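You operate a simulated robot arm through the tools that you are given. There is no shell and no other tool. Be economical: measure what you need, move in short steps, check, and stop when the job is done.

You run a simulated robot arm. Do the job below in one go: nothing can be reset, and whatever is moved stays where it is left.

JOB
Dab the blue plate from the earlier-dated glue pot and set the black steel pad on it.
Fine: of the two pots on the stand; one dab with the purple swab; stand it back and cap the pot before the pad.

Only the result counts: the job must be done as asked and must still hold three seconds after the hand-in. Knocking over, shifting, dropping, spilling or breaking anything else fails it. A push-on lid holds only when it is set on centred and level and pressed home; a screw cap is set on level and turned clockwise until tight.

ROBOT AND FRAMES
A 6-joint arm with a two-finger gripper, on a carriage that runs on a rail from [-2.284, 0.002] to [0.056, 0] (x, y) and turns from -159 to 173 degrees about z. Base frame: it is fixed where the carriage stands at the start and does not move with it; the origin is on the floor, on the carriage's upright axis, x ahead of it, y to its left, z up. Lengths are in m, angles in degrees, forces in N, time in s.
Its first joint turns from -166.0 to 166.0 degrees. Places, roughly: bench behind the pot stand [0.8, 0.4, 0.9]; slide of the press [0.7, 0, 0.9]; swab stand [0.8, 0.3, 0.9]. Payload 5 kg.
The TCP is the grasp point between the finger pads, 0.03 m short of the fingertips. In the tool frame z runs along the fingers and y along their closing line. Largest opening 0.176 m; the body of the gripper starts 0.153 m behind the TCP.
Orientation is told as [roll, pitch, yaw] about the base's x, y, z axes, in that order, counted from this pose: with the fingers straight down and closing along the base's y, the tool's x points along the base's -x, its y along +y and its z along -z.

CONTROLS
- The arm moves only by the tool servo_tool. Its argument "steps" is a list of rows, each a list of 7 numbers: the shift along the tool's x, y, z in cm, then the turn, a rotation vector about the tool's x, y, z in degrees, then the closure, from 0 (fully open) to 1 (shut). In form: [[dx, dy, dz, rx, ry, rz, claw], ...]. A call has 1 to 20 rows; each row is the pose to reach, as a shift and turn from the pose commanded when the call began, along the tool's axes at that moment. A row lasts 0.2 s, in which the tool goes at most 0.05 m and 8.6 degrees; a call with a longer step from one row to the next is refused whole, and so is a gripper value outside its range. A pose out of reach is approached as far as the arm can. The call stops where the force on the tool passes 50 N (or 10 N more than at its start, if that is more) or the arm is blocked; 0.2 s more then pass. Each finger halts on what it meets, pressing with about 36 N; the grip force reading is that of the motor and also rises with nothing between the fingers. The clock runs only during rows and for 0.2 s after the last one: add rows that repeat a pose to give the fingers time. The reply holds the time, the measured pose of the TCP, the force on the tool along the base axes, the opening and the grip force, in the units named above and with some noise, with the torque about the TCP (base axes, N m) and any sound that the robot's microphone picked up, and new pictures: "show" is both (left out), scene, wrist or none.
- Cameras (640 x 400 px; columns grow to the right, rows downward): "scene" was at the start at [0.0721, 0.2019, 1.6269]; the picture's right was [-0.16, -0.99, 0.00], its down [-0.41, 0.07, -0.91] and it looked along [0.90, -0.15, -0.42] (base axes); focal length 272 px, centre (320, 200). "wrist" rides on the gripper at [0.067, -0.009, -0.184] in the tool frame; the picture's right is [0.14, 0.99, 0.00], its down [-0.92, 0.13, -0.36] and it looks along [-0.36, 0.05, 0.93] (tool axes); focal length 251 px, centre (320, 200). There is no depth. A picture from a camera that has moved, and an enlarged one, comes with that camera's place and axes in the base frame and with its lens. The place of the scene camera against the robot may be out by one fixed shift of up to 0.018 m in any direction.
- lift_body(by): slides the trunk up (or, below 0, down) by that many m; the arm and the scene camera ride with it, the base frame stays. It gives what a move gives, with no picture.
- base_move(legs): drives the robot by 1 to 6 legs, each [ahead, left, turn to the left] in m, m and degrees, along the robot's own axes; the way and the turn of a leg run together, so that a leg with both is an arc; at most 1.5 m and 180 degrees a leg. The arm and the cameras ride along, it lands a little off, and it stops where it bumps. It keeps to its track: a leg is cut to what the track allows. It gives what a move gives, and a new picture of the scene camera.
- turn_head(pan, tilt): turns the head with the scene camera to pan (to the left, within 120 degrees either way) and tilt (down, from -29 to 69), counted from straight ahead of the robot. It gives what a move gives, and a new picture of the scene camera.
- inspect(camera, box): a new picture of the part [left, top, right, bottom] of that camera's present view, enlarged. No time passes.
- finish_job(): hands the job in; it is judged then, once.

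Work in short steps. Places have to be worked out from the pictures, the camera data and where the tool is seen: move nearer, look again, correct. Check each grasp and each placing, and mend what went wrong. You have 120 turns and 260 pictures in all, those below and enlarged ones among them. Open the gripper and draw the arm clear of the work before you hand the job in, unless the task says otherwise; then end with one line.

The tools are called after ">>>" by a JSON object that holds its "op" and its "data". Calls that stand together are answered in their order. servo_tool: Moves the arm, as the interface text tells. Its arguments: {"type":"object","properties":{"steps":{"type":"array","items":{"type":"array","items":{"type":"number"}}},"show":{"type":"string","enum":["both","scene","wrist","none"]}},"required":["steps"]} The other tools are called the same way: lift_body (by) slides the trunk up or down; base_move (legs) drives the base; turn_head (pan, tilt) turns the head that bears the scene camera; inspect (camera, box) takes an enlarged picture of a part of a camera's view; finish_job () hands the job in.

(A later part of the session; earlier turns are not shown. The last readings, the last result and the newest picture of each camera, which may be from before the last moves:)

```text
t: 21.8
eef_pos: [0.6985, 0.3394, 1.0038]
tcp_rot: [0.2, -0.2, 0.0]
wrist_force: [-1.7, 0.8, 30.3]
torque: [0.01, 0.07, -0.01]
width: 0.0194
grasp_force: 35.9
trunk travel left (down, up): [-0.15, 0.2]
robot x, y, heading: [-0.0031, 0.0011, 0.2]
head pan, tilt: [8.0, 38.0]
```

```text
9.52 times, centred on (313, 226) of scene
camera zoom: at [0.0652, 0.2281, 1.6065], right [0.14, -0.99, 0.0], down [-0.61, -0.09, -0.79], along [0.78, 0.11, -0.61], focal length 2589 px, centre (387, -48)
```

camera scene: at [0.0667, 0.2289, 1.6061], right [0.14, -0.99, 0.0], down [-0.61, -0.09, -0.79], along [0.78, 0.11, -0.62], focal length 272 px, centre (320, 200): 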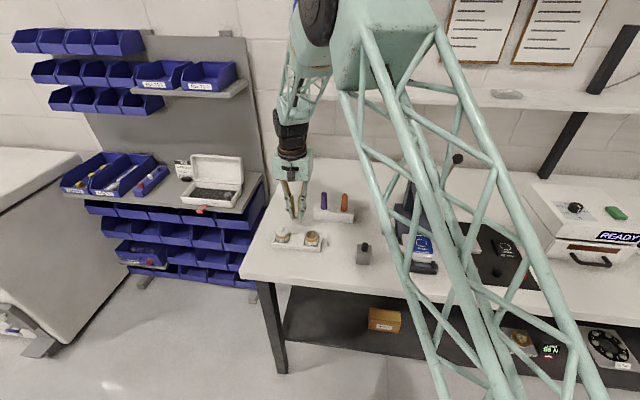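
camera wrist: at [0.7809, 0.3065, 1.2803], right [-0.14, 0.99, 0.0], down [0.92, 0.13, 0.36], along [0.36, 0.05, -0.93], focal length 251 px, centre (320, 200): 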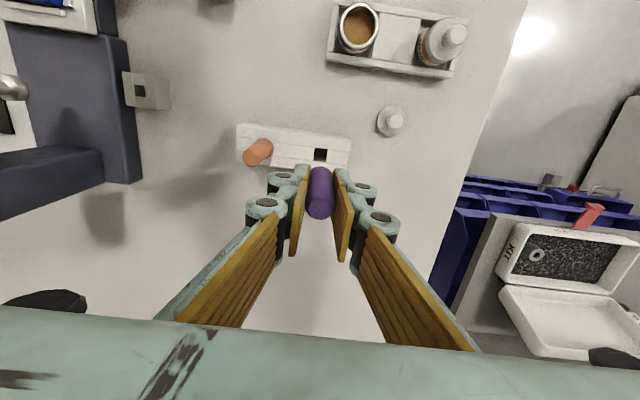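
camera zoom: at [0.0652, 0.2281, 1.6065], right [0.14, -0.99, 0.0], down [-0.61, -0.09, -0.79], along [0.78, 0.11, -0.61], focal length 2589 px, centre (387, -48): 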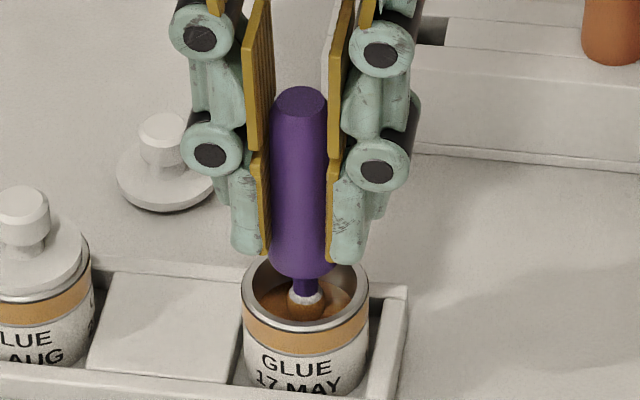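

The tip is on the glue (30 N contact) and now glue-coloured. I raise and inspect.

>>> {"op": "servo_tool", "data": {"steps": [[0, 0, -1, 0, 0, 0, 1], [0, 0, -4, 0, 0, 0, 1], [0, 0, -8, 0, 0, 0, 1], [0, 0, -12, 0, 0, 0, 1], [0, 0, -12, 0, 0, 0, 1]], "show": "scene"}}

>>> {"op": "inspect", "data": {"camera": "scene", "box": [285, 175, 341, 247]}}

>>> {"op": "turn_head", "data": {"pan": -8, "tilt": 38}}

```text
t: 23.0
eef_pos: [0.6976, 0.3396, 1.1241]
tcp_rot: [0.0, 0.0, 0.0]
wrist_force: [-0.5, -0.4, -0.9]
torque: [0.05, -0.07, -0.02]
width: 0.0193
grasp_force: 35.2
trunk travel left (down, up): [-0.15, 0.2]
robot x, y, heading: [-0.0027, 0.0004, -0.0]
head pan, tilt: [8.0, 38.0]
camera scene: at [0.0662, 0.2284, 1.6061], right [0.14, -0.99, 0.0], down [-0.61, -0.09, -0.79], along [0.78, 0.11, -0.62], focal length 272 px, centre (320, 200)
```

scene: 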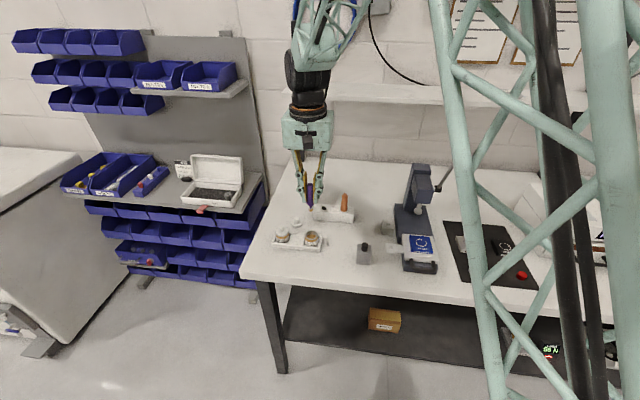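

```text
5.56 times, centred on (313, 211) of scene
camera zoom: at [0.0662, 0.2284, 1.6061], right [0.14, -0.99, 0.0], down [-0.61, -0.09, -0.79], along [0.78, 0.11, -0.62], focal length 1510 px, centre (359, 139)
```

zoom: 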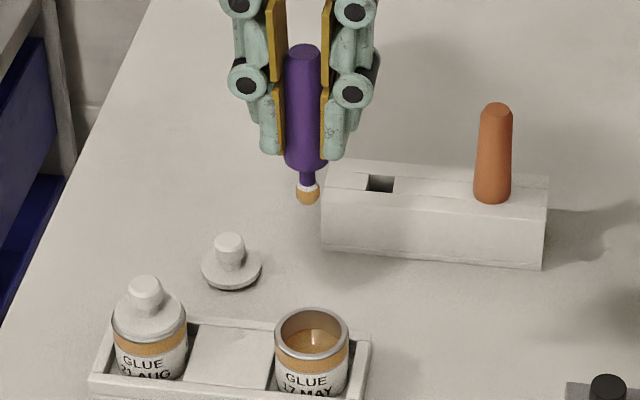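

```text
t: 23.8
eef_pos: [0.6984, 0.3399, 1.1218]
tcp_rot: [-0.1, 0.0, 0.0]
wrist_force: [-0.5, 0.2, -1.6]
torque: [0.0, 0.01, -0.02]
width: 0.0191
grasp_force: 36.1
trunk travel left (down, up): [-0.15, 0.2]
robot x, y, heading: [-0.0025, 0.0017, -0.1]
head pan, tilt: [-8.0, 38.0]
camera scene: at [0.0666, 0.2048, 1.6061], right [-0.14, -0.99, 0.0], down [-0.61, 0.09, -0.79], along [0.78, -0.11, -0.62], focal length 272 px, centre (320, 200)
```

scene: 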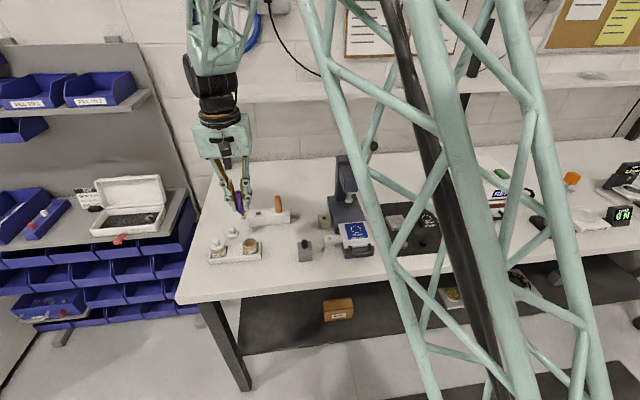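

The swab tip carries glue. I move toward the press slide at a safe height and look at the blue plate.

>>> {"op": "servo_tool", "data": {"steps": [[0.5, -4, -2, 0, 0, 0, 1], [1, -8, -3, 0, 0, 0, 1], [1.5, -12, -3, 0, 0, 0, 1], [2, -16, -3, 0, 0, 0, 1], [2, -20, -3, 0, 0, 0, 1], [2, -24, -3, 0, 0, 0, 1], [2, -26, -3, 0, 0, 0, 1], [2, -26, -3, 0, 0, 0, 1]], "show": "both"}}

>>> {"op": "inspect", "data": {"camera": "wrist", "box": [160, 50, 400, 200]}}

>>> {"op": "inspect", "data": {"camera": "scene", "box": [280, 140, 400, 280]}}

```text
t: 25.6
eef_pos: [0.6782, 0.0802, 1.1515]
tcp_rot: [0.0, 0.0, 0.1]
wrist_force: [-0.3, -0.1, 0.2]
torque: [0.08, -0.03, 0.02]
width: 0.019
grasp_force: 36.0
trunk travel left (down, up): [-0.15, 0.2]
robot x, y, heading: [0.0024, 0.0001, 0.2]
head pan, tilt: [-8.0, 38.0]
camera scene: at [0.0665, 0.2043, 1.6061], right [-0.14, -0.99, 0.0], down [-0.61, 0.09, -0.79], along [0.78, -0.11, -0.62], focal length 272 px, centre (320, 200)
camera wrist: at [0.6112, 0.0692, 1.3351], right [-0.14, 0.99, 0.0], down [0.92, 0.13, 0.36], along [0.36, 0.05, -0.93], focal length 251 px, centre (320, 200)
```

scene: 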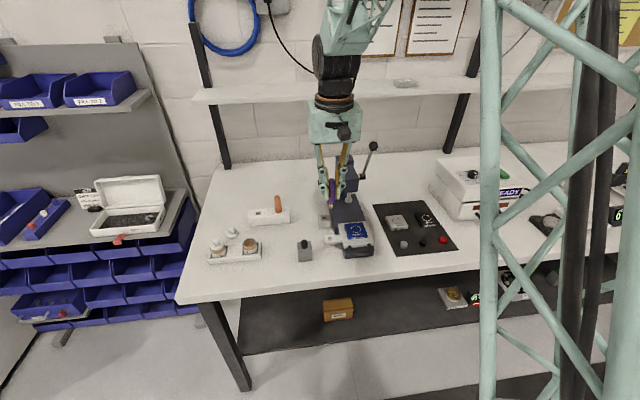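
wrist: 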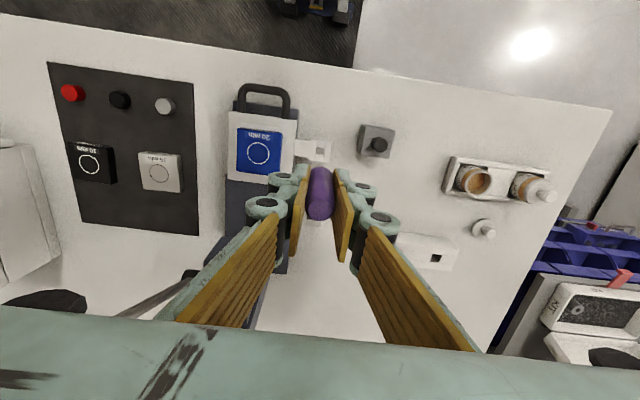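

```text
2.67 times, centred on (280, 125) of wrist
camera zoom: at [0.6112, 0.0692, 1.3351], right [-0.14, 0.99, 0.0], down [0.92, 0.13, 0.36], along [0.36, 0.05, -0.93], focal length 670 px, centre (427, 400)
```

zoom: 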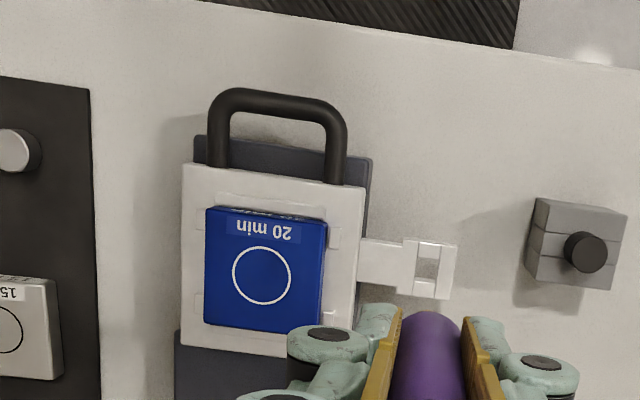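

```text
2.86 times, centred on (340, 210) of scene
camera zoom: at [0.0665, 0.2043, 1.6061], right [-0.14, -0.99, 0.0], down [-0.61, 0.09, -0.79], along [0.78, -0.11, -0.62], focal length 777 px, centre (263, 171)
```

zoom: 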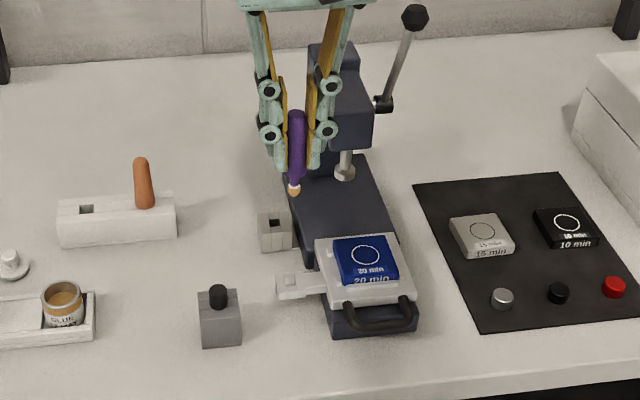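

The circle on the blue plate is at about (0.694, -0.012), z ≈ 0.964. I move over it with the tip ~6 cm above and re-measure.

>>> {"op": "servo_tool", "data": {"steps": [[-0.8, -4, 0, 0, 0, 0, 1], [-1.6, -8, 0, 0, 0, 0, 1], [-1.6, -9.2, 2, 0, 0, 0, 1], [-1.6, -9.2, 4.5, 0, 0, 0, 1], [-1.6, -9.2, 4.5, 0, 0, 0, 1]], "show": "wrist"}}

>>> {"op": "inspect", "data": {"camera": "wrist", "box": [250, 70, 390, 220]}}

>>> {"op": "inspect", "data": {"camera": "scene", "box": [310, 160, 400, 265]}}

```text
t: 26.8
eef_pos: [0.6933, -0.0125, 1.1072]
tcp_rot: [-0.1, 0.0, -0.1]
wrist_force: [0.1, 0.2, -0.8]
torque: [-0.06, 0.06, -0.01]
width: 0.0195
grasp_force: 35.9
trunk travel left (down, up): [-0.15, 0.2]
robot x, y, heading: [0.0007, -0.0025, 0.1]
head pan, tilt: [-8.0, 38.0]
camera wrist: at [0.6276, -0.0221, 1.2897], right [-0.14, 0.99, 0.0], down [0.92, 0.13, 0.36], along [0.36, 0.05, -0.93], focal length 251 px, centre (320, 200)
```

wrist: 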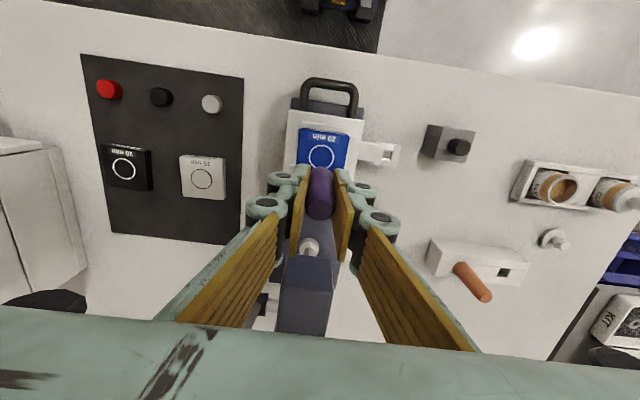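

```text
2.67 times, centred on (320, 145) of wrist
camera zoom: at [0.6276, -0.0221, 1.2897], right [-0.14, 0.99, 0.0], down [0.92, 0.13, 0.36], along [0.36, 0.05, -0.93], focal length 670 px, centre (320, 347)
```

zoom: 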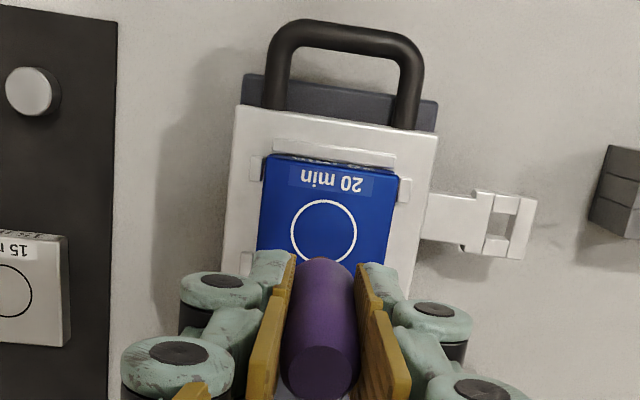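

```text
3.81 times, centred on (355, 212) of scene
camera zoom: at [0.0669, 0.2049, 1.6061], right [-0.14, -0.99, 0.0], down [-0.61, 0.09, -0.79], along [0.78, -0.11, -0.62], focal length 1036 px, centre (187, 152)
```

zoom: 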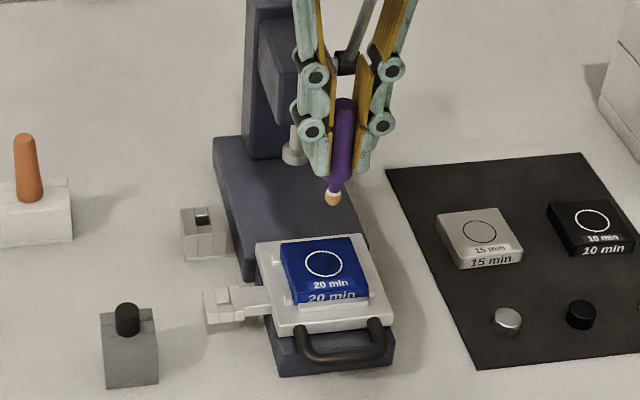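

Tip is over the circle centre (0.693, -0.012). I descend to just above the plate.

>>> {"op": "servo_tool", "data": {"steps": [[0, 0.05, 2, 0, 0, 0, 1], [0, 0.05, 4, 0, 0, 0, 1], [0, 0.05, 5.4, 0, 0, 0, 1], [0, 0.05, 5.9, 0, 0, 0, 1], [0, 0.05, 5.9, 0, 0, 0, 1]], "show": "none"}}

>>> {"op": "inspect", "data": {"camera": "scene", "box": [330, 205, 380, 255]}}

```text
t: 27.9
eef_pos: [0.6935, -0.0113, 1.0475]
tcp_rot: [0.0, 0.0, 0.0]
wrist_force: [-1.0, 0.4, -1.3]
torque: [0.01, 0.0, 0.0]
width: 0.0195
grasp_force: 36.1
trunk travel left (down, up): [-0.15, 0.2]
robot x, y, heading: [0.0011, -0.0003, 0.1]
head pan, tilt: [-8.0, 38.0]
```

```text
8.00 times, centred on (355, 230) of scene
camera zoom: at [0.0666, 0.2047, 1.6061], right [-0.14, -0.99, 0.0], down [-0.61, 0.09, -0.79], along [0.78, -0.11, -0.62], focal length 2175 px, centre (40, -40)
```

zoom: 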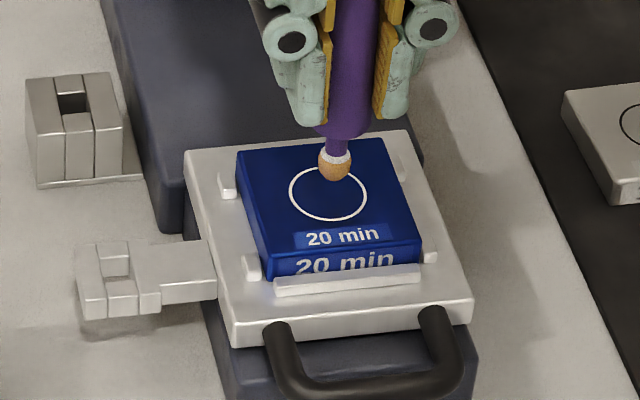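

About 6 mm to go; I lower in small steps.

>>> {"op": "servo_tool", "data": {"steps": [[0, 0, 0.3, 0, 0, 0, 1], [0, 0, 0.5, 0, 0, 0, 1], [0, 0, 0.6, 0, 0, 0, 1], [0, 0, 0.6, 0, 0, 0, 1]], "show": "none"}}

>>> {"op": "inspect", "data": {"camera": "scene", "box": [330, 205, 380, 255]}}

```text
t: 28.9
eef_pos: [0.6938, -0.0127, 1.0412]
tcp_rot: [0.0, 0.1, 0.0]
wrist_force: [0.4, -0.6, 0.2]
torque: [0.02, 0.04, -0.01]
width: 0.0192
grasp_force: 37.1
trunk travel left (down, up): [-0.15, 0.2]
robot x, y, heading: [-0.0012, -0.001, 0.1]
head pan, tilt: [-8.0, 38.0]
```

```text
8.00 times, centred on (355, 230) of scene
camera zoom: at [0.0666, 0.2048, 1.6061], right [-0.14, -0.99, 0.0], down [-0.61, 0.09, -0.79], along [0.78, -0.11, -0.62], focal length 2175 px, centre (40, -40)
```

zoom: 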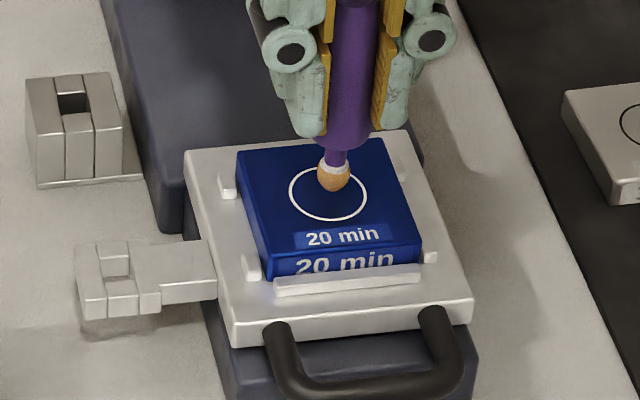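

Almost there; 2–3 mm more.

>>> {"op": "servo_tool", "data": {"steps": [[0, 0, 0.1, 0, 0, 0, 1], [0, 0, 0.2, 0, 0, 0, 1], [0, 0, 0.2, 0, 0, 0, 1]], "show": "none"}}

```text
t: 29.8
eef_pos: [0.6942, -0.0118, 1.0401]
tcp_rot: [0.1, 0.0, 0.1]
wrist_force: [-0.4, -0.3, 0.1]
torque: [0.01, -0.04, -0.01]
width: 0.0192
grasp_force: 36.3
trunk travel left (down, up): [-0.15, 0.2]
robot x, y, heading: [-0.0022, 0.0011, 0.1]
head pan, tilt: [-8.0, 38.0]
```

No contact yet; again.

>>> {"op": "servo_tool", "data": {"steps": [[0, 0, 0.1, 0, 0, 0, 1], [0, 0, 0.2, 0, 0, 0, 1], [0, 0, 0.2, 0, 0, 0, 1]], "show": "none"}}

>>> {"op": "inspect", "data": {"camera": "scene", "box": [330, 205, 380, 255]}}

```text
t: 30.6
eef_pos: [0.6928, -0.0118, 1.0384]
tcp_rot: [0.1, 0.1, 0.0]
wrist_force: [-0.2, -0.3, -0.1]
torque: [0.03, 0.02, 0.02]
width: 0.0195
grasp_force: 36.0
trunk travel left (down, up): [-0.15, 0.2]
robot x, y, heading: [0.0014, -0.0014, -0.1]
head pan, tilt: [-8.0, 38.0]
```

```text
8.00 times, centred on (355, 230) of scene
camera zoom: at [0.0666, 0.2048, 1.6061], right [-0.14, -0.99, 0.0], down [-0.61, 0.09, -0.79], along [0.78, -0.11, -0.62], focal length 2175 px, centre (40, -40)
```

zoom: 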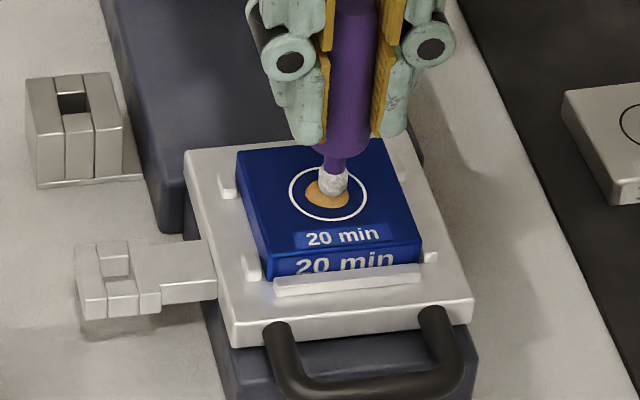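

The glue spot is on the circle and the tip is white again: dab done. I lift straight up and carry the swab back to above its hole, high and around.

>>> {"op": "servo_tool", "data": {"steps": [[0, 0, -3, 0, 0, 0, 1], [0, 0, -7, 0, 0, 0, 1], [0, 0, -11, 0, 0, 0, 1], [0, 3, -14, 0, 0, 0, 1], [0, 7.5, -14, 0, 0, 0, 1], [0, 12, -14, 0, 0, 0, 1], [0, 16.5, -14, 0, 0, 0, 1], [0, 21, -14, 0, 0, 0, 1], [0, 25.5, -14, 0, 0, 0, 1], [-1, 30, -14, 0, 0, 0, 1], [-4, 32.9, -14, 0, 0, 0, 1], [-8, 32.9, -14, 0, 0, 0, 1], [-12, 32.9, -14, 0, 0, 0, 1], [-15.4, 32.9, -14, 0, 0, 0, 1], [-15.4, 32.9, -14, 0, 0, 0, 1]], "show": "wrist"}}

>>> {"op": "inspect", "data": {"camera": "scene", "box": [335, 210, 385, 255]}}

>>> {"op": "inspect", "data": {"camera": "wrist", "box": [230, 90, 390, 220]}}

>>> {"op": "inspect", "data": {"camera": "scene", "box": [220, 130, 310, 240]}}

```text
t: 33.8
eef_pos: [0.8488, 0.3177, 1.1772]
tcp_rot: [0.0, 0.0, 0.0]
wrist_force: [0.6, -0.3, -0.8]
torque: [-0.03, 0.11, 0.02]
width: 0.0193
grasp_force: 36.1
trunk travel left (down, up): [-0.15, 0.2]
robot x, y, heading: [-0.0019, 0.0025, -0.2]
head pan, tilt: [-8.0, 38.0]
camera wrist: at [0.7825, 0.3076, 1.3608], right [-0.14, 0.99, 0.0], down [0.92, 0.13, 0.36], along [0.36, 0.05, -0.93], focal length 251 px, centre (320, 200)
```

wrist: 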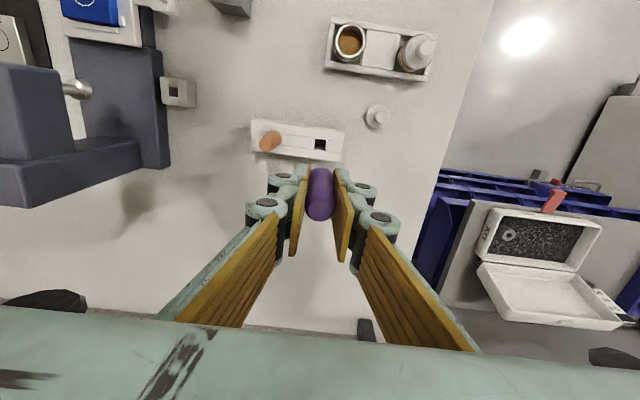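

```text
8.89 times, centred on (360, 232) of scene
camera zoom: at [0.067, 0.2049, 1.6061], right [-0.14, -0.99, 0.0], down [-0.61, 0.09, -0.79], along [0.78, -0.11, -0.62], focal length 2417 px, centre (-36, -89)
```

zoom: 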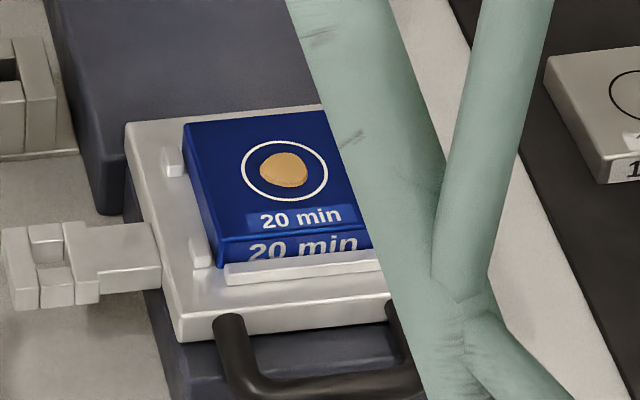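

```text
3.08 times, centred on (310, 155) of wrist
camera zoom: at [0.7825, 0.3076, 1.3608], right [-0.14, 0.99, 0.0], down [0.92, 0.13, 0.36], along [0.36, 0.05, -0.93], focal length 774 px, centre (351, 338)
```

zoom: 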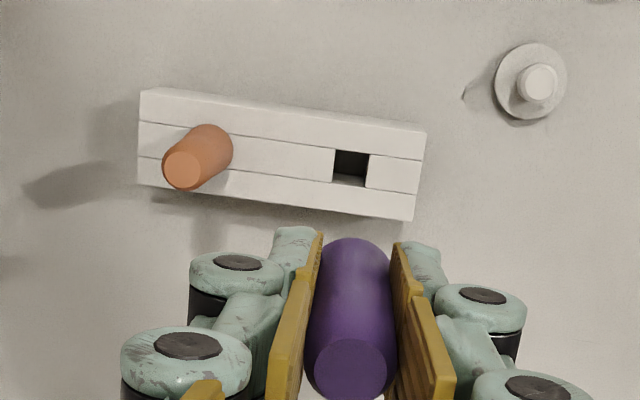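

```text
3.64 times, centred on (265, 185) of scene
camera zoom: at [0.067, 0.2049, 1.6061], right [-0.14, -0.99, 0.0], down [-0.61, 0.09, -0.79], along [0.78, -0.11, -0.62], focal length 989 px, centre (520, 254)
```

zoom: 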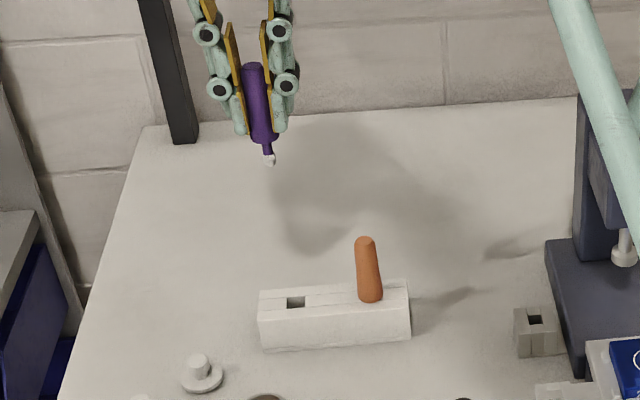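

The dab sits inside the circle. The hole is at ≈ (0.848, 0.317); I lower to just above it and check.

>>> {"op": "servo_tool", "data": {"steps": [[0, -0.06, 4, 0, 0, 0, 1], [0, -0.06, 8, 0, 0, 0, 1], [0, -0.06, 12, 0, 0, 0, 1], [0, -0.06, 15.3, 0, 0, 0, 1], [0, -0.06, 15.3, 0, 0, 0, 1]], "show": "none"}}

>>> {"op": "inspect", "data": {"camera": "scene", "box": [240, 180, 300, 230]}}

>>> {"op": "inspect", "data": {"camera": "wrist", "box": [260, 110, 380, 220]}}

```text
t: 35.0
eef_pos: [0.8478, 0.3156, 1.0254]
tcp_rot: [0.0, 0.0, 0.0]
wrist_force: [0.5, 0.1, -1.3]
torque: [-0.03, 0.09, -0.01]
width: 0.0192
grasp_force: 36.1
trunk travel left (down, up): [-0.15, 0.2]
robot x, y, heading: [-0.0023, -0.0007, 0.0]
head pan, tilt: [-8.0, 38.0]
```

```text
8.00 times, centred on (270, 205) of scene
camera zoom: at [0.067, 0.205, 1.6061], right [-0.14, -0.99, 0.0], down [-0.61, 0.09, -0.79], along [0.78, -0.11, -0.62], focal length 2175 px, centre (720, 160)
```

zoom: 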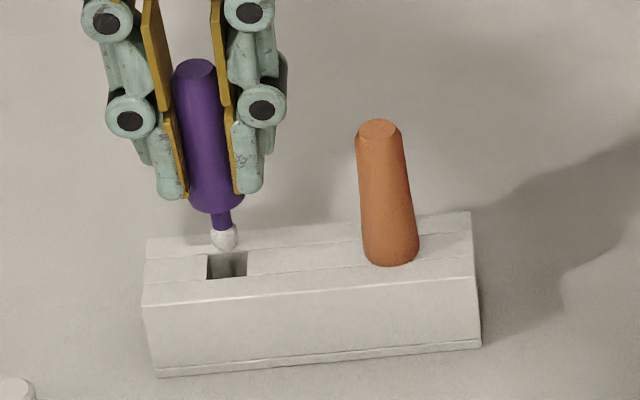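

```text
3.64 times, centred on (320, 165) of wrist
camera zoom: at [0.7813, 0.306, 1.2078], right [-0.14, 0.99, 0.0], down [0.92, 0.13, 0.36], along [0.36, 0.05, -0.93], focal length 914 px, centre (320, 327)
```

zoom: 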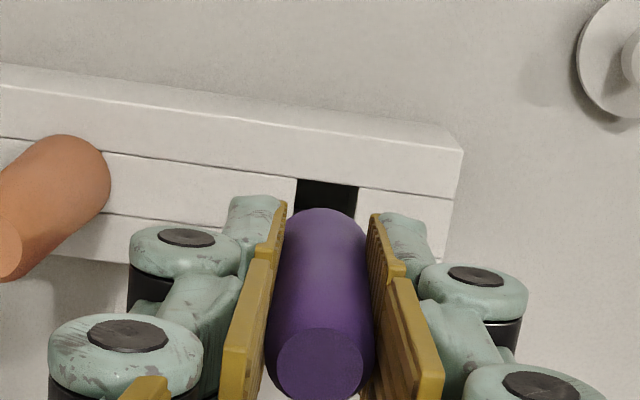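

Aligned over the hole. I lower the swab to its seat.

>>> {"op": "servo_tool", "data": {"steps": [[0, 0, 1.2, 0, 0, 0, 1], [0, 0, 2.4, 0, 0, 0, 1], [0, 0, 3.3, 0, 0, 0, 1], [0, 0, 3.8, 0, 0, 0, 1], [0, 0, 3.8, 0, 0, 0, 1]], "show": "none"}}

>>> {"op": "inspect", "data": {"camera": "scene", "box": [240, 180, 300, 230]}}

```text
t: 36.1
eef_pos: [0.8476, 0.3145, 0.9862]
tcp_rot: [0.0, 0.0, 0.0]
wrist_force: [0.1, -0.1, -0.6]
torque: [-0.01, -0.01, -0.03]
width: 0.0193
grasp_force: 35.8
trunk travel left (down, up): [-0.15, 0.2]
robot x, y, heading: [-0.0026, -0.0027, -0.2]
head pan, tilt: [-8.0, 38.0]
```

```text
8.00 times, centred on (270, 205) of scene
camera zoom: at [0.0667, 0.2048, 1.6061], right [-0.14, -0.99, 0.0], down [-0.61, 0.09, -0.79], along [0.78, -0.11, -0.62], focal length 2175 px, centre (720, 160)
```

zoom: 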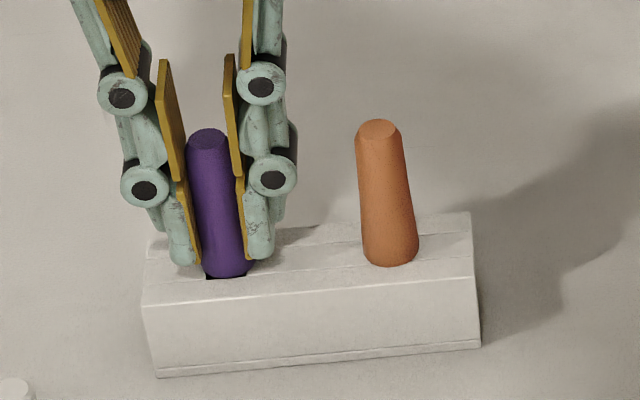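

The hole's left corner shows slightly, so I nudge +y by 1.5 mm and lower a touch until contact.

>>> {"op": "servo_tool", "data": {"steps": [[0, 0.15, 0, 0, 0, 0, 1], [0, 0.15, 0.1, 0, 0, 0, 1], [0, 0.15, 0.2, 0, 0, 0, 1], [0, 0.15, 0.2, 0, 0, 0, 1]], "show": "none"}}

>>> {"op": "inspect", "data": {"camera": "scene", "box": [255, 190, 285, 220]}}

```text
t: 37.1
eef_pos: [0.8479, 0.3169, 0.9855]
tcp_rot: [0.1, 0.1, 0.0]
wrist_force: [0.4, -0.5, 3.1]
torque: [0.01, -0.06, -0.01]
width: 0.0194
grasp_force: 36.5
trunk travel left (down, up): [-0.15, 0.2]
robot x, y, heading: [-0.0004, -0.0007, 0.1]
head pan, tilt: [-8.0, 38.0]
```

```text
13.33 times, centred on (270, 205) of scene
camera zoom: at [0.0664, 0.2047, 1.6062], right [-0.14, -0.99, 0.0], down [-0.61, 0.09, -0.79], along [0.78, -0.11, -0.62], focal length 3625 px, centre (987, 133)
```

zoom: 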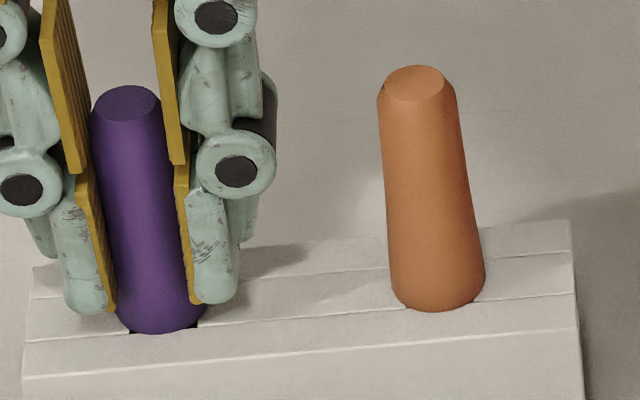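

Seated (3 N contact) and centred. I release and rise.

>>> {"op": "servo_tool", "data": {"steps": [[0, 0, 0, 0, 0, 0, 0.9], [0, 0, 0, 0, 0, 0, 0.8], [0, 0, 0, 0, 0, 0, 0.75], [0, 0, 0, 0, 0, 0, 0.75], [0, 0, -3, 0, 0, 0, 0.75], [0, 0, -7, 0, 0, 0, 0.75], [0, 0, -11, 0, 0, 0, 0.75], [0, 0, -11, 0, 0, 0, 0.75]], "show": "none"}}

>>> {"op": "inspect", "data": {"camera": "scene", "box": [235, 170, 305, 230]}}

```text
t: 39.0
eef_pos: [0.8475, 0.3171, 1.096]
tcp_rot: [-0.1, 0.0, 0.0]
wrist_force: [-0.1, 0.4, 0.5]
torque: [0.0, -0.06, -0.01]
width: 0.0439
grasp_force: 0.0
trunk travel left (down, up): [-0.15, 0.2]
robot x, y, heading: [-0.0007, 0.0006, 0.1]
head pan, tilt: [-8.0, 38.0]
```

```text
6.67 times, centred on (270, 200) of scene
camera zoom: at [0.0662, 0.2045, 1.6061], right [-0.14, -0.99, 0.0], down [-0.61, 0.09, -0.79], along [0.78, -0.11, -0.62], focal length 1812 px, centre (653, 200)
```

zoom: 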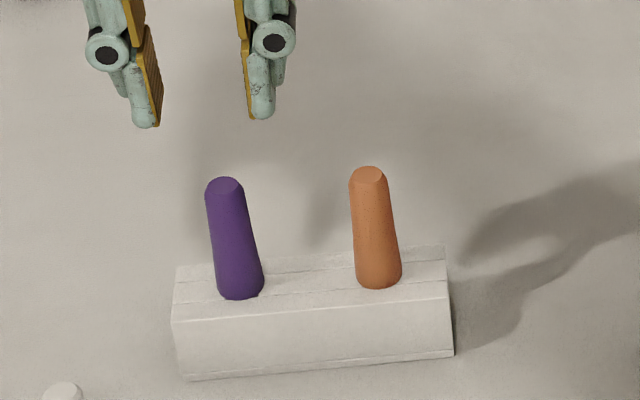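

Swab stands upright in its stand. Next I go above the lid at (0.790, 0.410).

>>> {"op": "servo_tool", "data": {"steps": [[2, 3, 0, 0, 0, 0, 0.75], [4, 6.3, 0, 0, 0, 0, 0.75], [5.75, 9.25, 0, 0, 0, 0, 0.75], [5.75, 9.25, 3, 0, 0, 0, 0.75], [5.75, 9.25, 6, 0, 0, 0, 0.75], [5.75, 9.25, 6, 0, 0, 0, 0.75]], "show": "none"}}

>>> {"op": "inspect", "data": {"camera": "wrist", "box": [240, 90, 400, 220]}}

```text
t: 40.4
eef_pos: [0.7909, 0.4102, 1.0348]
tcp_rot: [0.1, 0.0, 0.0]
wrist_force: [0.5, -0.5, -0.3]
torque: [-0.03, 0.04, 0.03]
width: 0.0441
grasp_force: 0.0
trunk travel left (down, up): [-0.15, 0.2]
robot x, y, heading: [0.0019, 0.0033, 0.2]
head pan, tilt: [-8.0, 38.0]
```

```text
3.08 times, centred on (320, 155) of wrist
camera zoom: at [0.7231, 0.401, 1.2177], right [-0.14, 0.99, 0.0], down [0.92, 0.13, 0.36], along [0.36, 0.05, -0.93], focal length 774 px, centre (320, 338)
```

zoom: 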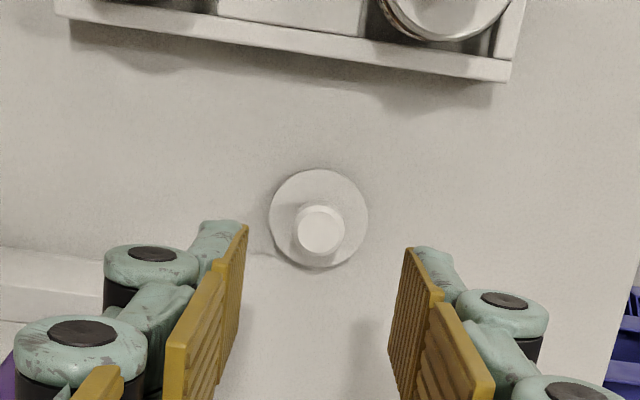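

Knob centred. I descend to z ≈ 0.940, close and lift.

>>> {"op": "servo_tool", "data": {"steps": [[-0.05, 0, 4, 0, 0, 0, 0.75], [-0.05, 0, 8, 0, 0, 0, 0.75], [-0.05, 0, 9.5, 0, 0, 0, 0.75], [-0.05, 0, 9.5, 0, 0, 0, 0.8], [-0.05, 0, 9.5, 0, 0, 0, 0.85], [-0.05, 0, 9.5, 0, 0, 0, 0.9], [-0.05, 0, 9.5, 0, 0, 0, 1], [-0.05, 0, 9.5, 0, 0, 0, 1], [-0.05, 0, 9.5, 0, 0, 0, 1]], "show": "none"}}

>>> {"op": "inspect", "data": {"camera": "scene", "box": [205, 205, 255, 245]}}

```text
t: 42.4
eef_pos: [0.7905, 0.411, 0.9403]
tcp_rot: [0.1, 0.1, 0.0]
wrist_force: [0.4, 0.3, 0.2]
torque: [-0.01, -0.01, 0.02]
width: 0.0163
grasp_force: 36.4
trunk travel left (down, up): [-0.15, 0.2]
robot x, y, heading: [0.0005, -0.0009, -0.1]
head pan, tilt: [-8.0, 38.0]
```

```text
10.00 times, centred on (230, 225) of scene
camera zoom: at [0.0666, 0.2047, 1.6061], right [-0.14, -0.99, 0.0], down [-0.61, 0.09, -0.79], along [0.78, -0.11, -0.62], focal length 2719 px, centre (1220, -50)
```

zoom: 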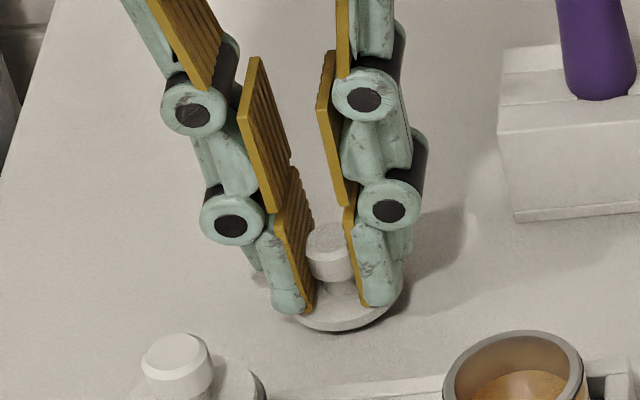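

Gripped. I lift and carry the lid back over the May pot at (0.697, 0.340), staying 1–2 cm above.

>>> {"op": "servo_tool", "data": {"steps": [[0, 0, -3, 0, 0, 0, 1], [0, 0, -7, 0, 0, 0, 1], [3, -2.4, -8, 0, 0, 0, 1], [6, -4.7, -8, 0, 0, 0, 1], [9.4, -7.07, -8, 0, 0, 0, 1], [9.4, -7.07, -6.2, 0, 0, 0, 1], [9.4, -7.07, -6.2, 0, 0, 0, 1]], "show": "none"}}

>>> {"op": "inspect", "data": {"camera": "scene", "box": [215, 210, 285, 270]}}

>>> {"op": "inspect", "data": {"camera": "wrist", "box": [270, 120, 370, 210]}}

```text
t: 44.0
eef_pos: [0.6955, 0.3401, 1.0005]
tcp_rot: [0.0, 0.0, 0.0]
wrist_force: [0.1, -0.1, -1.0]
torque: [-0.04, 0.11, -0.01]
width: 0.0163
grasp_force: 36.3
trunk travel left (down, up): [-0.15, 0.2]
robot x, y, heading: [-0.0013, 0.0002, -0.0]
head pan, tilt: [-8.0, 38.0]
```

```text
6.67 times, centred on (250, 240) of scene
camera zoom: at [0.0671, 0.2051, 1.606], right [-0.14, -0.99, 0.0], down [-0.61, 0.09, -0.79], along [0.78, -0.11, -0.62], focal length 1812 px, centre (787, -67)
```

zoom: 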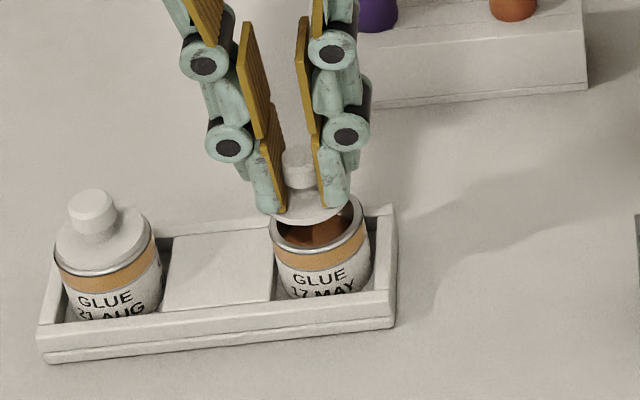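

```text
4.44 times, centred on (320, 165) of wrist
camera zoom: at [0.6295, 0.3303, 1.1836], right [-0.14, 0.99, 0.0], down [0.92, 0.13, 0.36], along [0.36, 0.05, -0.93], focal length 1118 px, centre (320, 356)
```

zoom: 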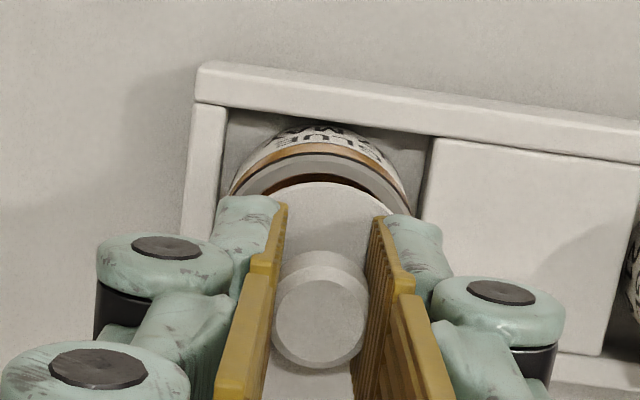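

Centred. I lower slowly and press the lid home, listening for a snap.

>>> {"op": "servo_tool", "data": {"steps": [[0, 0, 0.5, 0, 0, 0, 1], [0, 0, 0.9, 0, 0, 0, 1], [0, 0, 1.2, 0, 0, 0, 1], [0, 0, 1.4, 0, 0, 0, 1], [0, 0, 1.6, 0, 0, 0, 1], [0, 0, 1.6, 0, 0, 0, 1]], "show": "none"}}

>>> {"op": "inspect", "data": {"camera": "scene", "box": [215, 210, 285, 270]}}

```text
t: 45.4
eef_pos: [0.696, 0.3384, 0.9861]
tcp_rot: [0.0, 0.0, -0.1]
wrist_force: [-0.2, -0.6, 0.6]
torque: [0.0, 0.01, 0.0]
width: 0.016
grasp_force: 36.2
trunk travel left (down, up): [-0.15, 0.2]
robot x, y, heading: [-0.0, 0.0006, -0.2]
head pan, tilt: [-8.0, 38.0]
```

```text
6.67 times, centred on (250, 240) of scene
camera zoom: at [0.0666, 0.2048, 1.6061], right [-0.14, -0.99, 0.0], down [-0.61, 0.09, -0.79], along [0.78, -0.11, -0.62], focal length 1812 px, centre (787, -67)
```

zoom: 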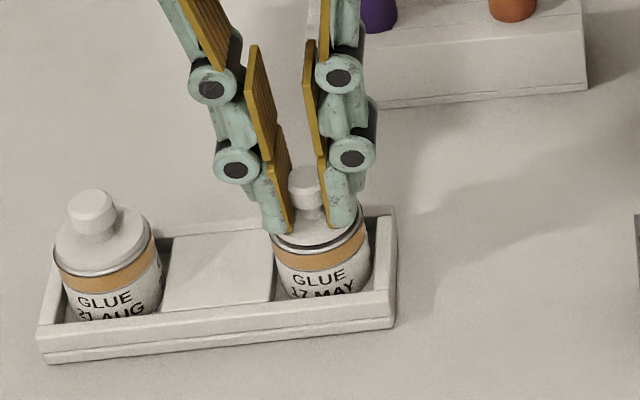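

A dark gap remains; I zoom to check centring before pressing.

>>> {"op": "inspect", "data": {"camera": "scene", "box": [250, 232, 276, 256]}}

>>> {"op": "inspect", "data": {"camera": "wrist", "box": [280, 130, 360, 200]}}

```text
16.00 times, centred on (263, 244) of scene
camera zoom: at [0.0666, 0.2048, 1.6061], right [-0.14, -0.99, 0.0], down [-0.61, 0.09, -0.79], along [0.78, -0.11, -0.62], focal length 4350 px, centre (1232, -504)
```

zoom: 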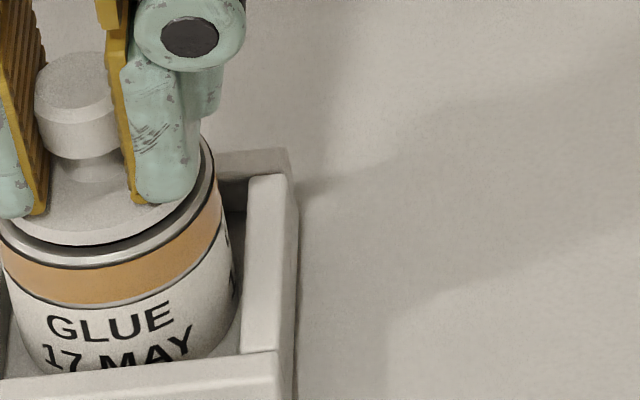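

```text
5.71 times, centred on (320, 165) of wrist
camera zoom: at [0.6299, 0.3294, 1.1692], right [-0.14, 0.99, 0.0], down [0.92, 0.13, 0.36], along [0.36, 0.05, -0.93], focal length 1437 px, centre (320, 400)
```

zoom: 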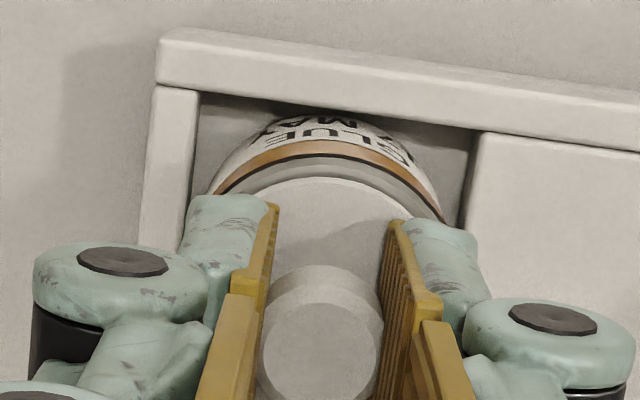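

Well centred, ~2 mm above the rim. I press on down.

>>> {"op": "servo_tool", "data": {"steps": [[0, 0, 0.15, 0, 0, 0, 1], [0, 0, 0.3, 0, 0, 0, 1], [0, 0, 0.45, 0, 0, 0, 1], [0, 0, 0.6, 0, 0, 0, 1], [0, 0, 0.6, 0, 0, 0, 1]], "show": "none"}}

>>> {"op": "inspect", "data": {"camera": "scene", "box": [245, 232, 277, 256]}}

```text
t: 46.5
eef_pos: [0.697, 0.3393, 0.9827]
tcp_rot: [0.0, -0.2, 0.0]
wrist_force: [0.0, 0.1, 44.8]
torque: [-0.05, -0.02, -0.03]
width: 0.0163
grasp_force: 36.0
trunk travel left (down, up): [-0.15, 0.2]
robot x, y, heading: [0.0002, 0.0032, 0.1]
head pan, tilt: [-8.0, 38.0]
```

```text
16.00 times, centred on (261, 244) of scene
camera zoom: at [0.0648, 0.2038, 1.6066], right [-0.14, -0.99, 0.0], down [-0.61, 0.09, -0.79], along [0.78, -0.11, -0.61], focal length 4350 px, centre (1264, -504)
```

zoom: 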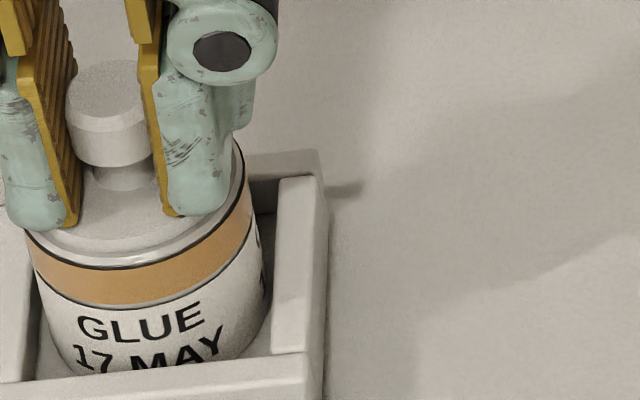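

Lid is flush at 45 N but no snap heard; I press a bit more.

>>> {"op": "servo_tool", "data": {"steps": [[0, 0, 0.1, 0, 0, 0, 1], [0, 0, 0.2, 0, 0, 0, 1], [0, 0, 0.3, 0, 0, 0, 1]], "show": "none"}}

```text
t: 47.1
eef_pos: [0.697, 0.34, 0.9813]
tcp_rot: [0.2, -0.1, 0.0]
wrist_force: [-9.8, -3.0, 26.1]
torque: [0.04, 0.62, 0.0]
width: 0.0166
grasp_force: 35.5
trunk travel left (down, up): [-0.15, 0.2]
robot x, y, heading: [-0.0019, 0.002, 0.0]
head pan, tilt: [-8.0, 38.0]
stopped in row 2: the force on the tool passed its limit at 56 N (the readings are from after the stop); the commanded pose is now the measured one
```

The force limit was hit, then it fell with some side load; I look at the lid.

>>> {"op": "inspect", "data": {"camera": "scene", "box": [245, 232, 277, 256]}}

>>> {"op": "inspect", "data": {"camera": "wrist", "box": [270, 120, 370, 200]}}

```text
16.00 times, centred on (261, 244) of scene
camera zoom: at [0.0648, 0.2039, 1.606], right [-0.14, -0.99, 0.0], down [-0.61, 0.09, -0.79], along [0.78, -0.11, -0.61], focal length 4350 px, centre (1264, -504)
```

zoom: 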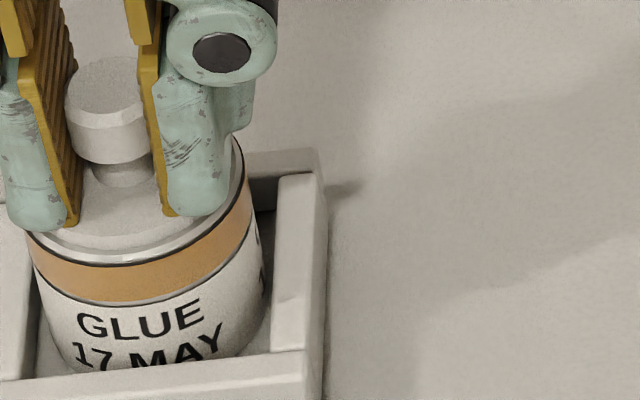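

```text
5.00 times, centred on (320, 160) of wrist
camera zoom: at [0.6293, 0.3292, 1.1645], right [-0.14, 0.99, 0.0], down [0.92, 0.13, 0.37], along [0.36, 0.05, -0.93], focal length 1257 px, centre (320, 400)
```

zoom: 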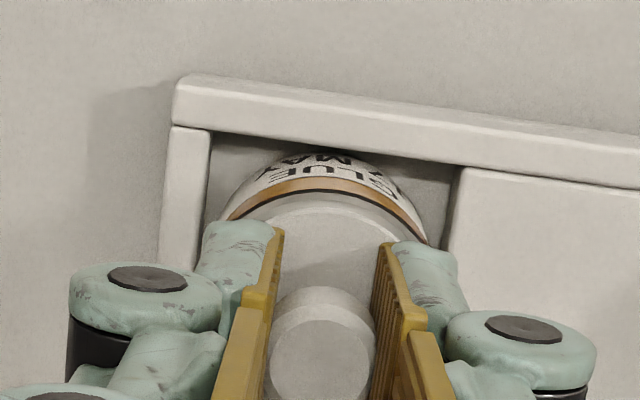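

Lid looks flush. I release it, and will press once more from above on the knob with closed fingers to be sure it is home.

>>> {"op": "servo_tool", "data": {"steps": [[0, 0, -0.2, 0, 0, 0, 1], [0, 0, -0.2, 0, 0, 0, 0.9], [0, 0, -0.2, 0, 0, 0, 0.8], [0, 0, -0.2, 0, 0, 0, 0.75], [0, 0, -0.2, 0, 0, 0, 0.75], [0, 0, -3, 0, 0, 0, 0.75], [0, 0, -7, 0, 0, 0, 0.75], [0, 0, -7, 0, 0, 0, 0.9], [0, 0, -7, 0, 0, 0, 1], [0, 0, -7, 0, 0, 0, 1], [0, 0, -7, 0, 0, 0, 1]], "show": "none"}}

>>> {"op": "inspect", "data": {"camera": "scene", "box": [205, 215, 281, 265]}}

>>> {"op": "inspect", "data": {"camera": "wrist", "box": [270, 110, 430, 210]}}

```text
t: 49.5
eef_pos: [0.6983, 0.3406, 1.05]
tcp_rot: [0.0, -0.1, -0.1]
wrist_force: [-0.5, -0.3, -0.5]
torque: [0.03, 0.02, 0.0]
width: 0.0
grasp_force: 35.9
trunk travel left (down, up): [-0.15, 0.2]
robot x, y, heading: [0.0044, -0.0023, 0.2]
head pan, tilt: [-8.0, 38.0]
heard: snap
```

```text
8.00 times, centred on (243, 240) of scene
camera zoom: at [0.0666, 0.2047, 1.6061], right [-0.14, -0.99, 0.0], down [-0.61, 0.09, -0.79], along [0.78, -0.11, -0.62], focal length 2175 px, centre (936, -120)
```

zoom: 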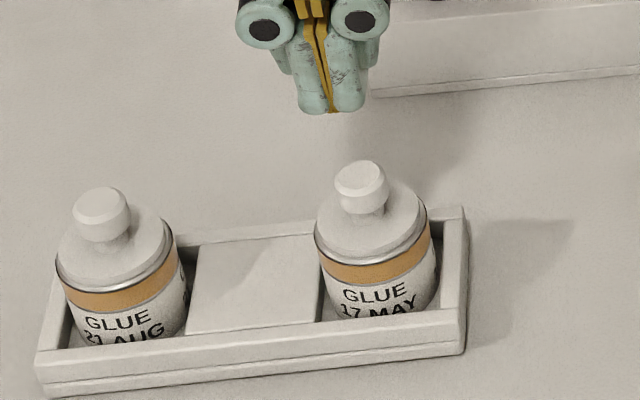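

```text
4.00 times, centred on (350, 160) of wrist
camera zoom: at [0.6312, 0.33, 1.2328], right [-0.14, 0.99, 0.0], down [0.92, 0.13, 0.36], along [0.36, 0.05, -0.93], focal length 1006 px, centre (200, 360)
```

zoom: 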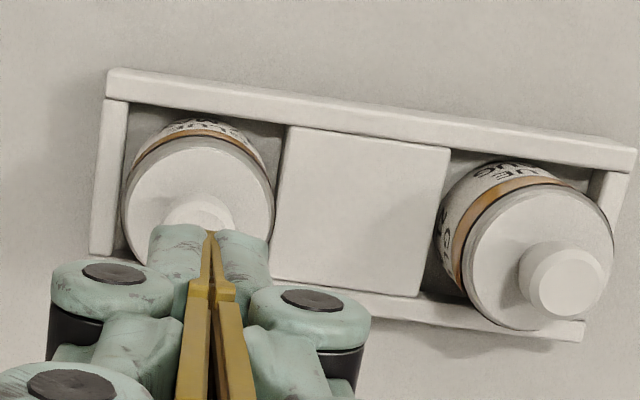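

A snap was heard, and both pots now look alike. I press once lightly on the knob top with closed fingers.

>>> {"op": "servo_tool", "data": {"steps": [[0.1, -0.05, 2.5, 0, 0, 0, 1], [0.1, -0.05, 4.2, 0, 0, 0, 1], [0.1, -0.05, 4.6, 0, 0, 0, 1], [0.1, -0.05, 4.9, 0, 0, 0, 1], [0.1, -0.05, 5.1, 0, 0, 0, 1], [0.1, -0.05, 5.1, 0, 0, 0, 1]], "show": "none"}}

>>> {"op": "inspect", "data": {"camera": "scene", "box": [205, 215, 281, 265]}}

```text
t: 50.9
eef_pos: [0.6966, 0.3404, 1.001]
tcp_rot: [0.3, -0.2, 0.0]
wrist_force: [-0.5, -1.5, 32.6]
torque: [-0.06, 0.09, -0.01]
width: 0.0061
grasp_force: 36.5
trunk travel left (down, up): [-0.15, 0.2]
robot x, y, heading: [-0.0007, 0.0002, -0.2]
head pan, tilt: [-8.0, 38.0]
```

```text
8.00 times, centred on (243, 240) of scene
camera zoom: at [0.0653, 0.204, 1.6065], right [-0.14, -0.99, 0.0], down [-0.61, 0.09, -0.79], along [0.78, -0.11, -0.61], focal length 2175 px, centre (936, -120)
```

zoom: 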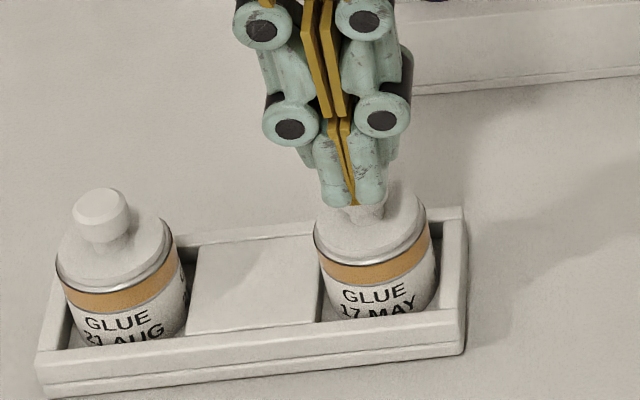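

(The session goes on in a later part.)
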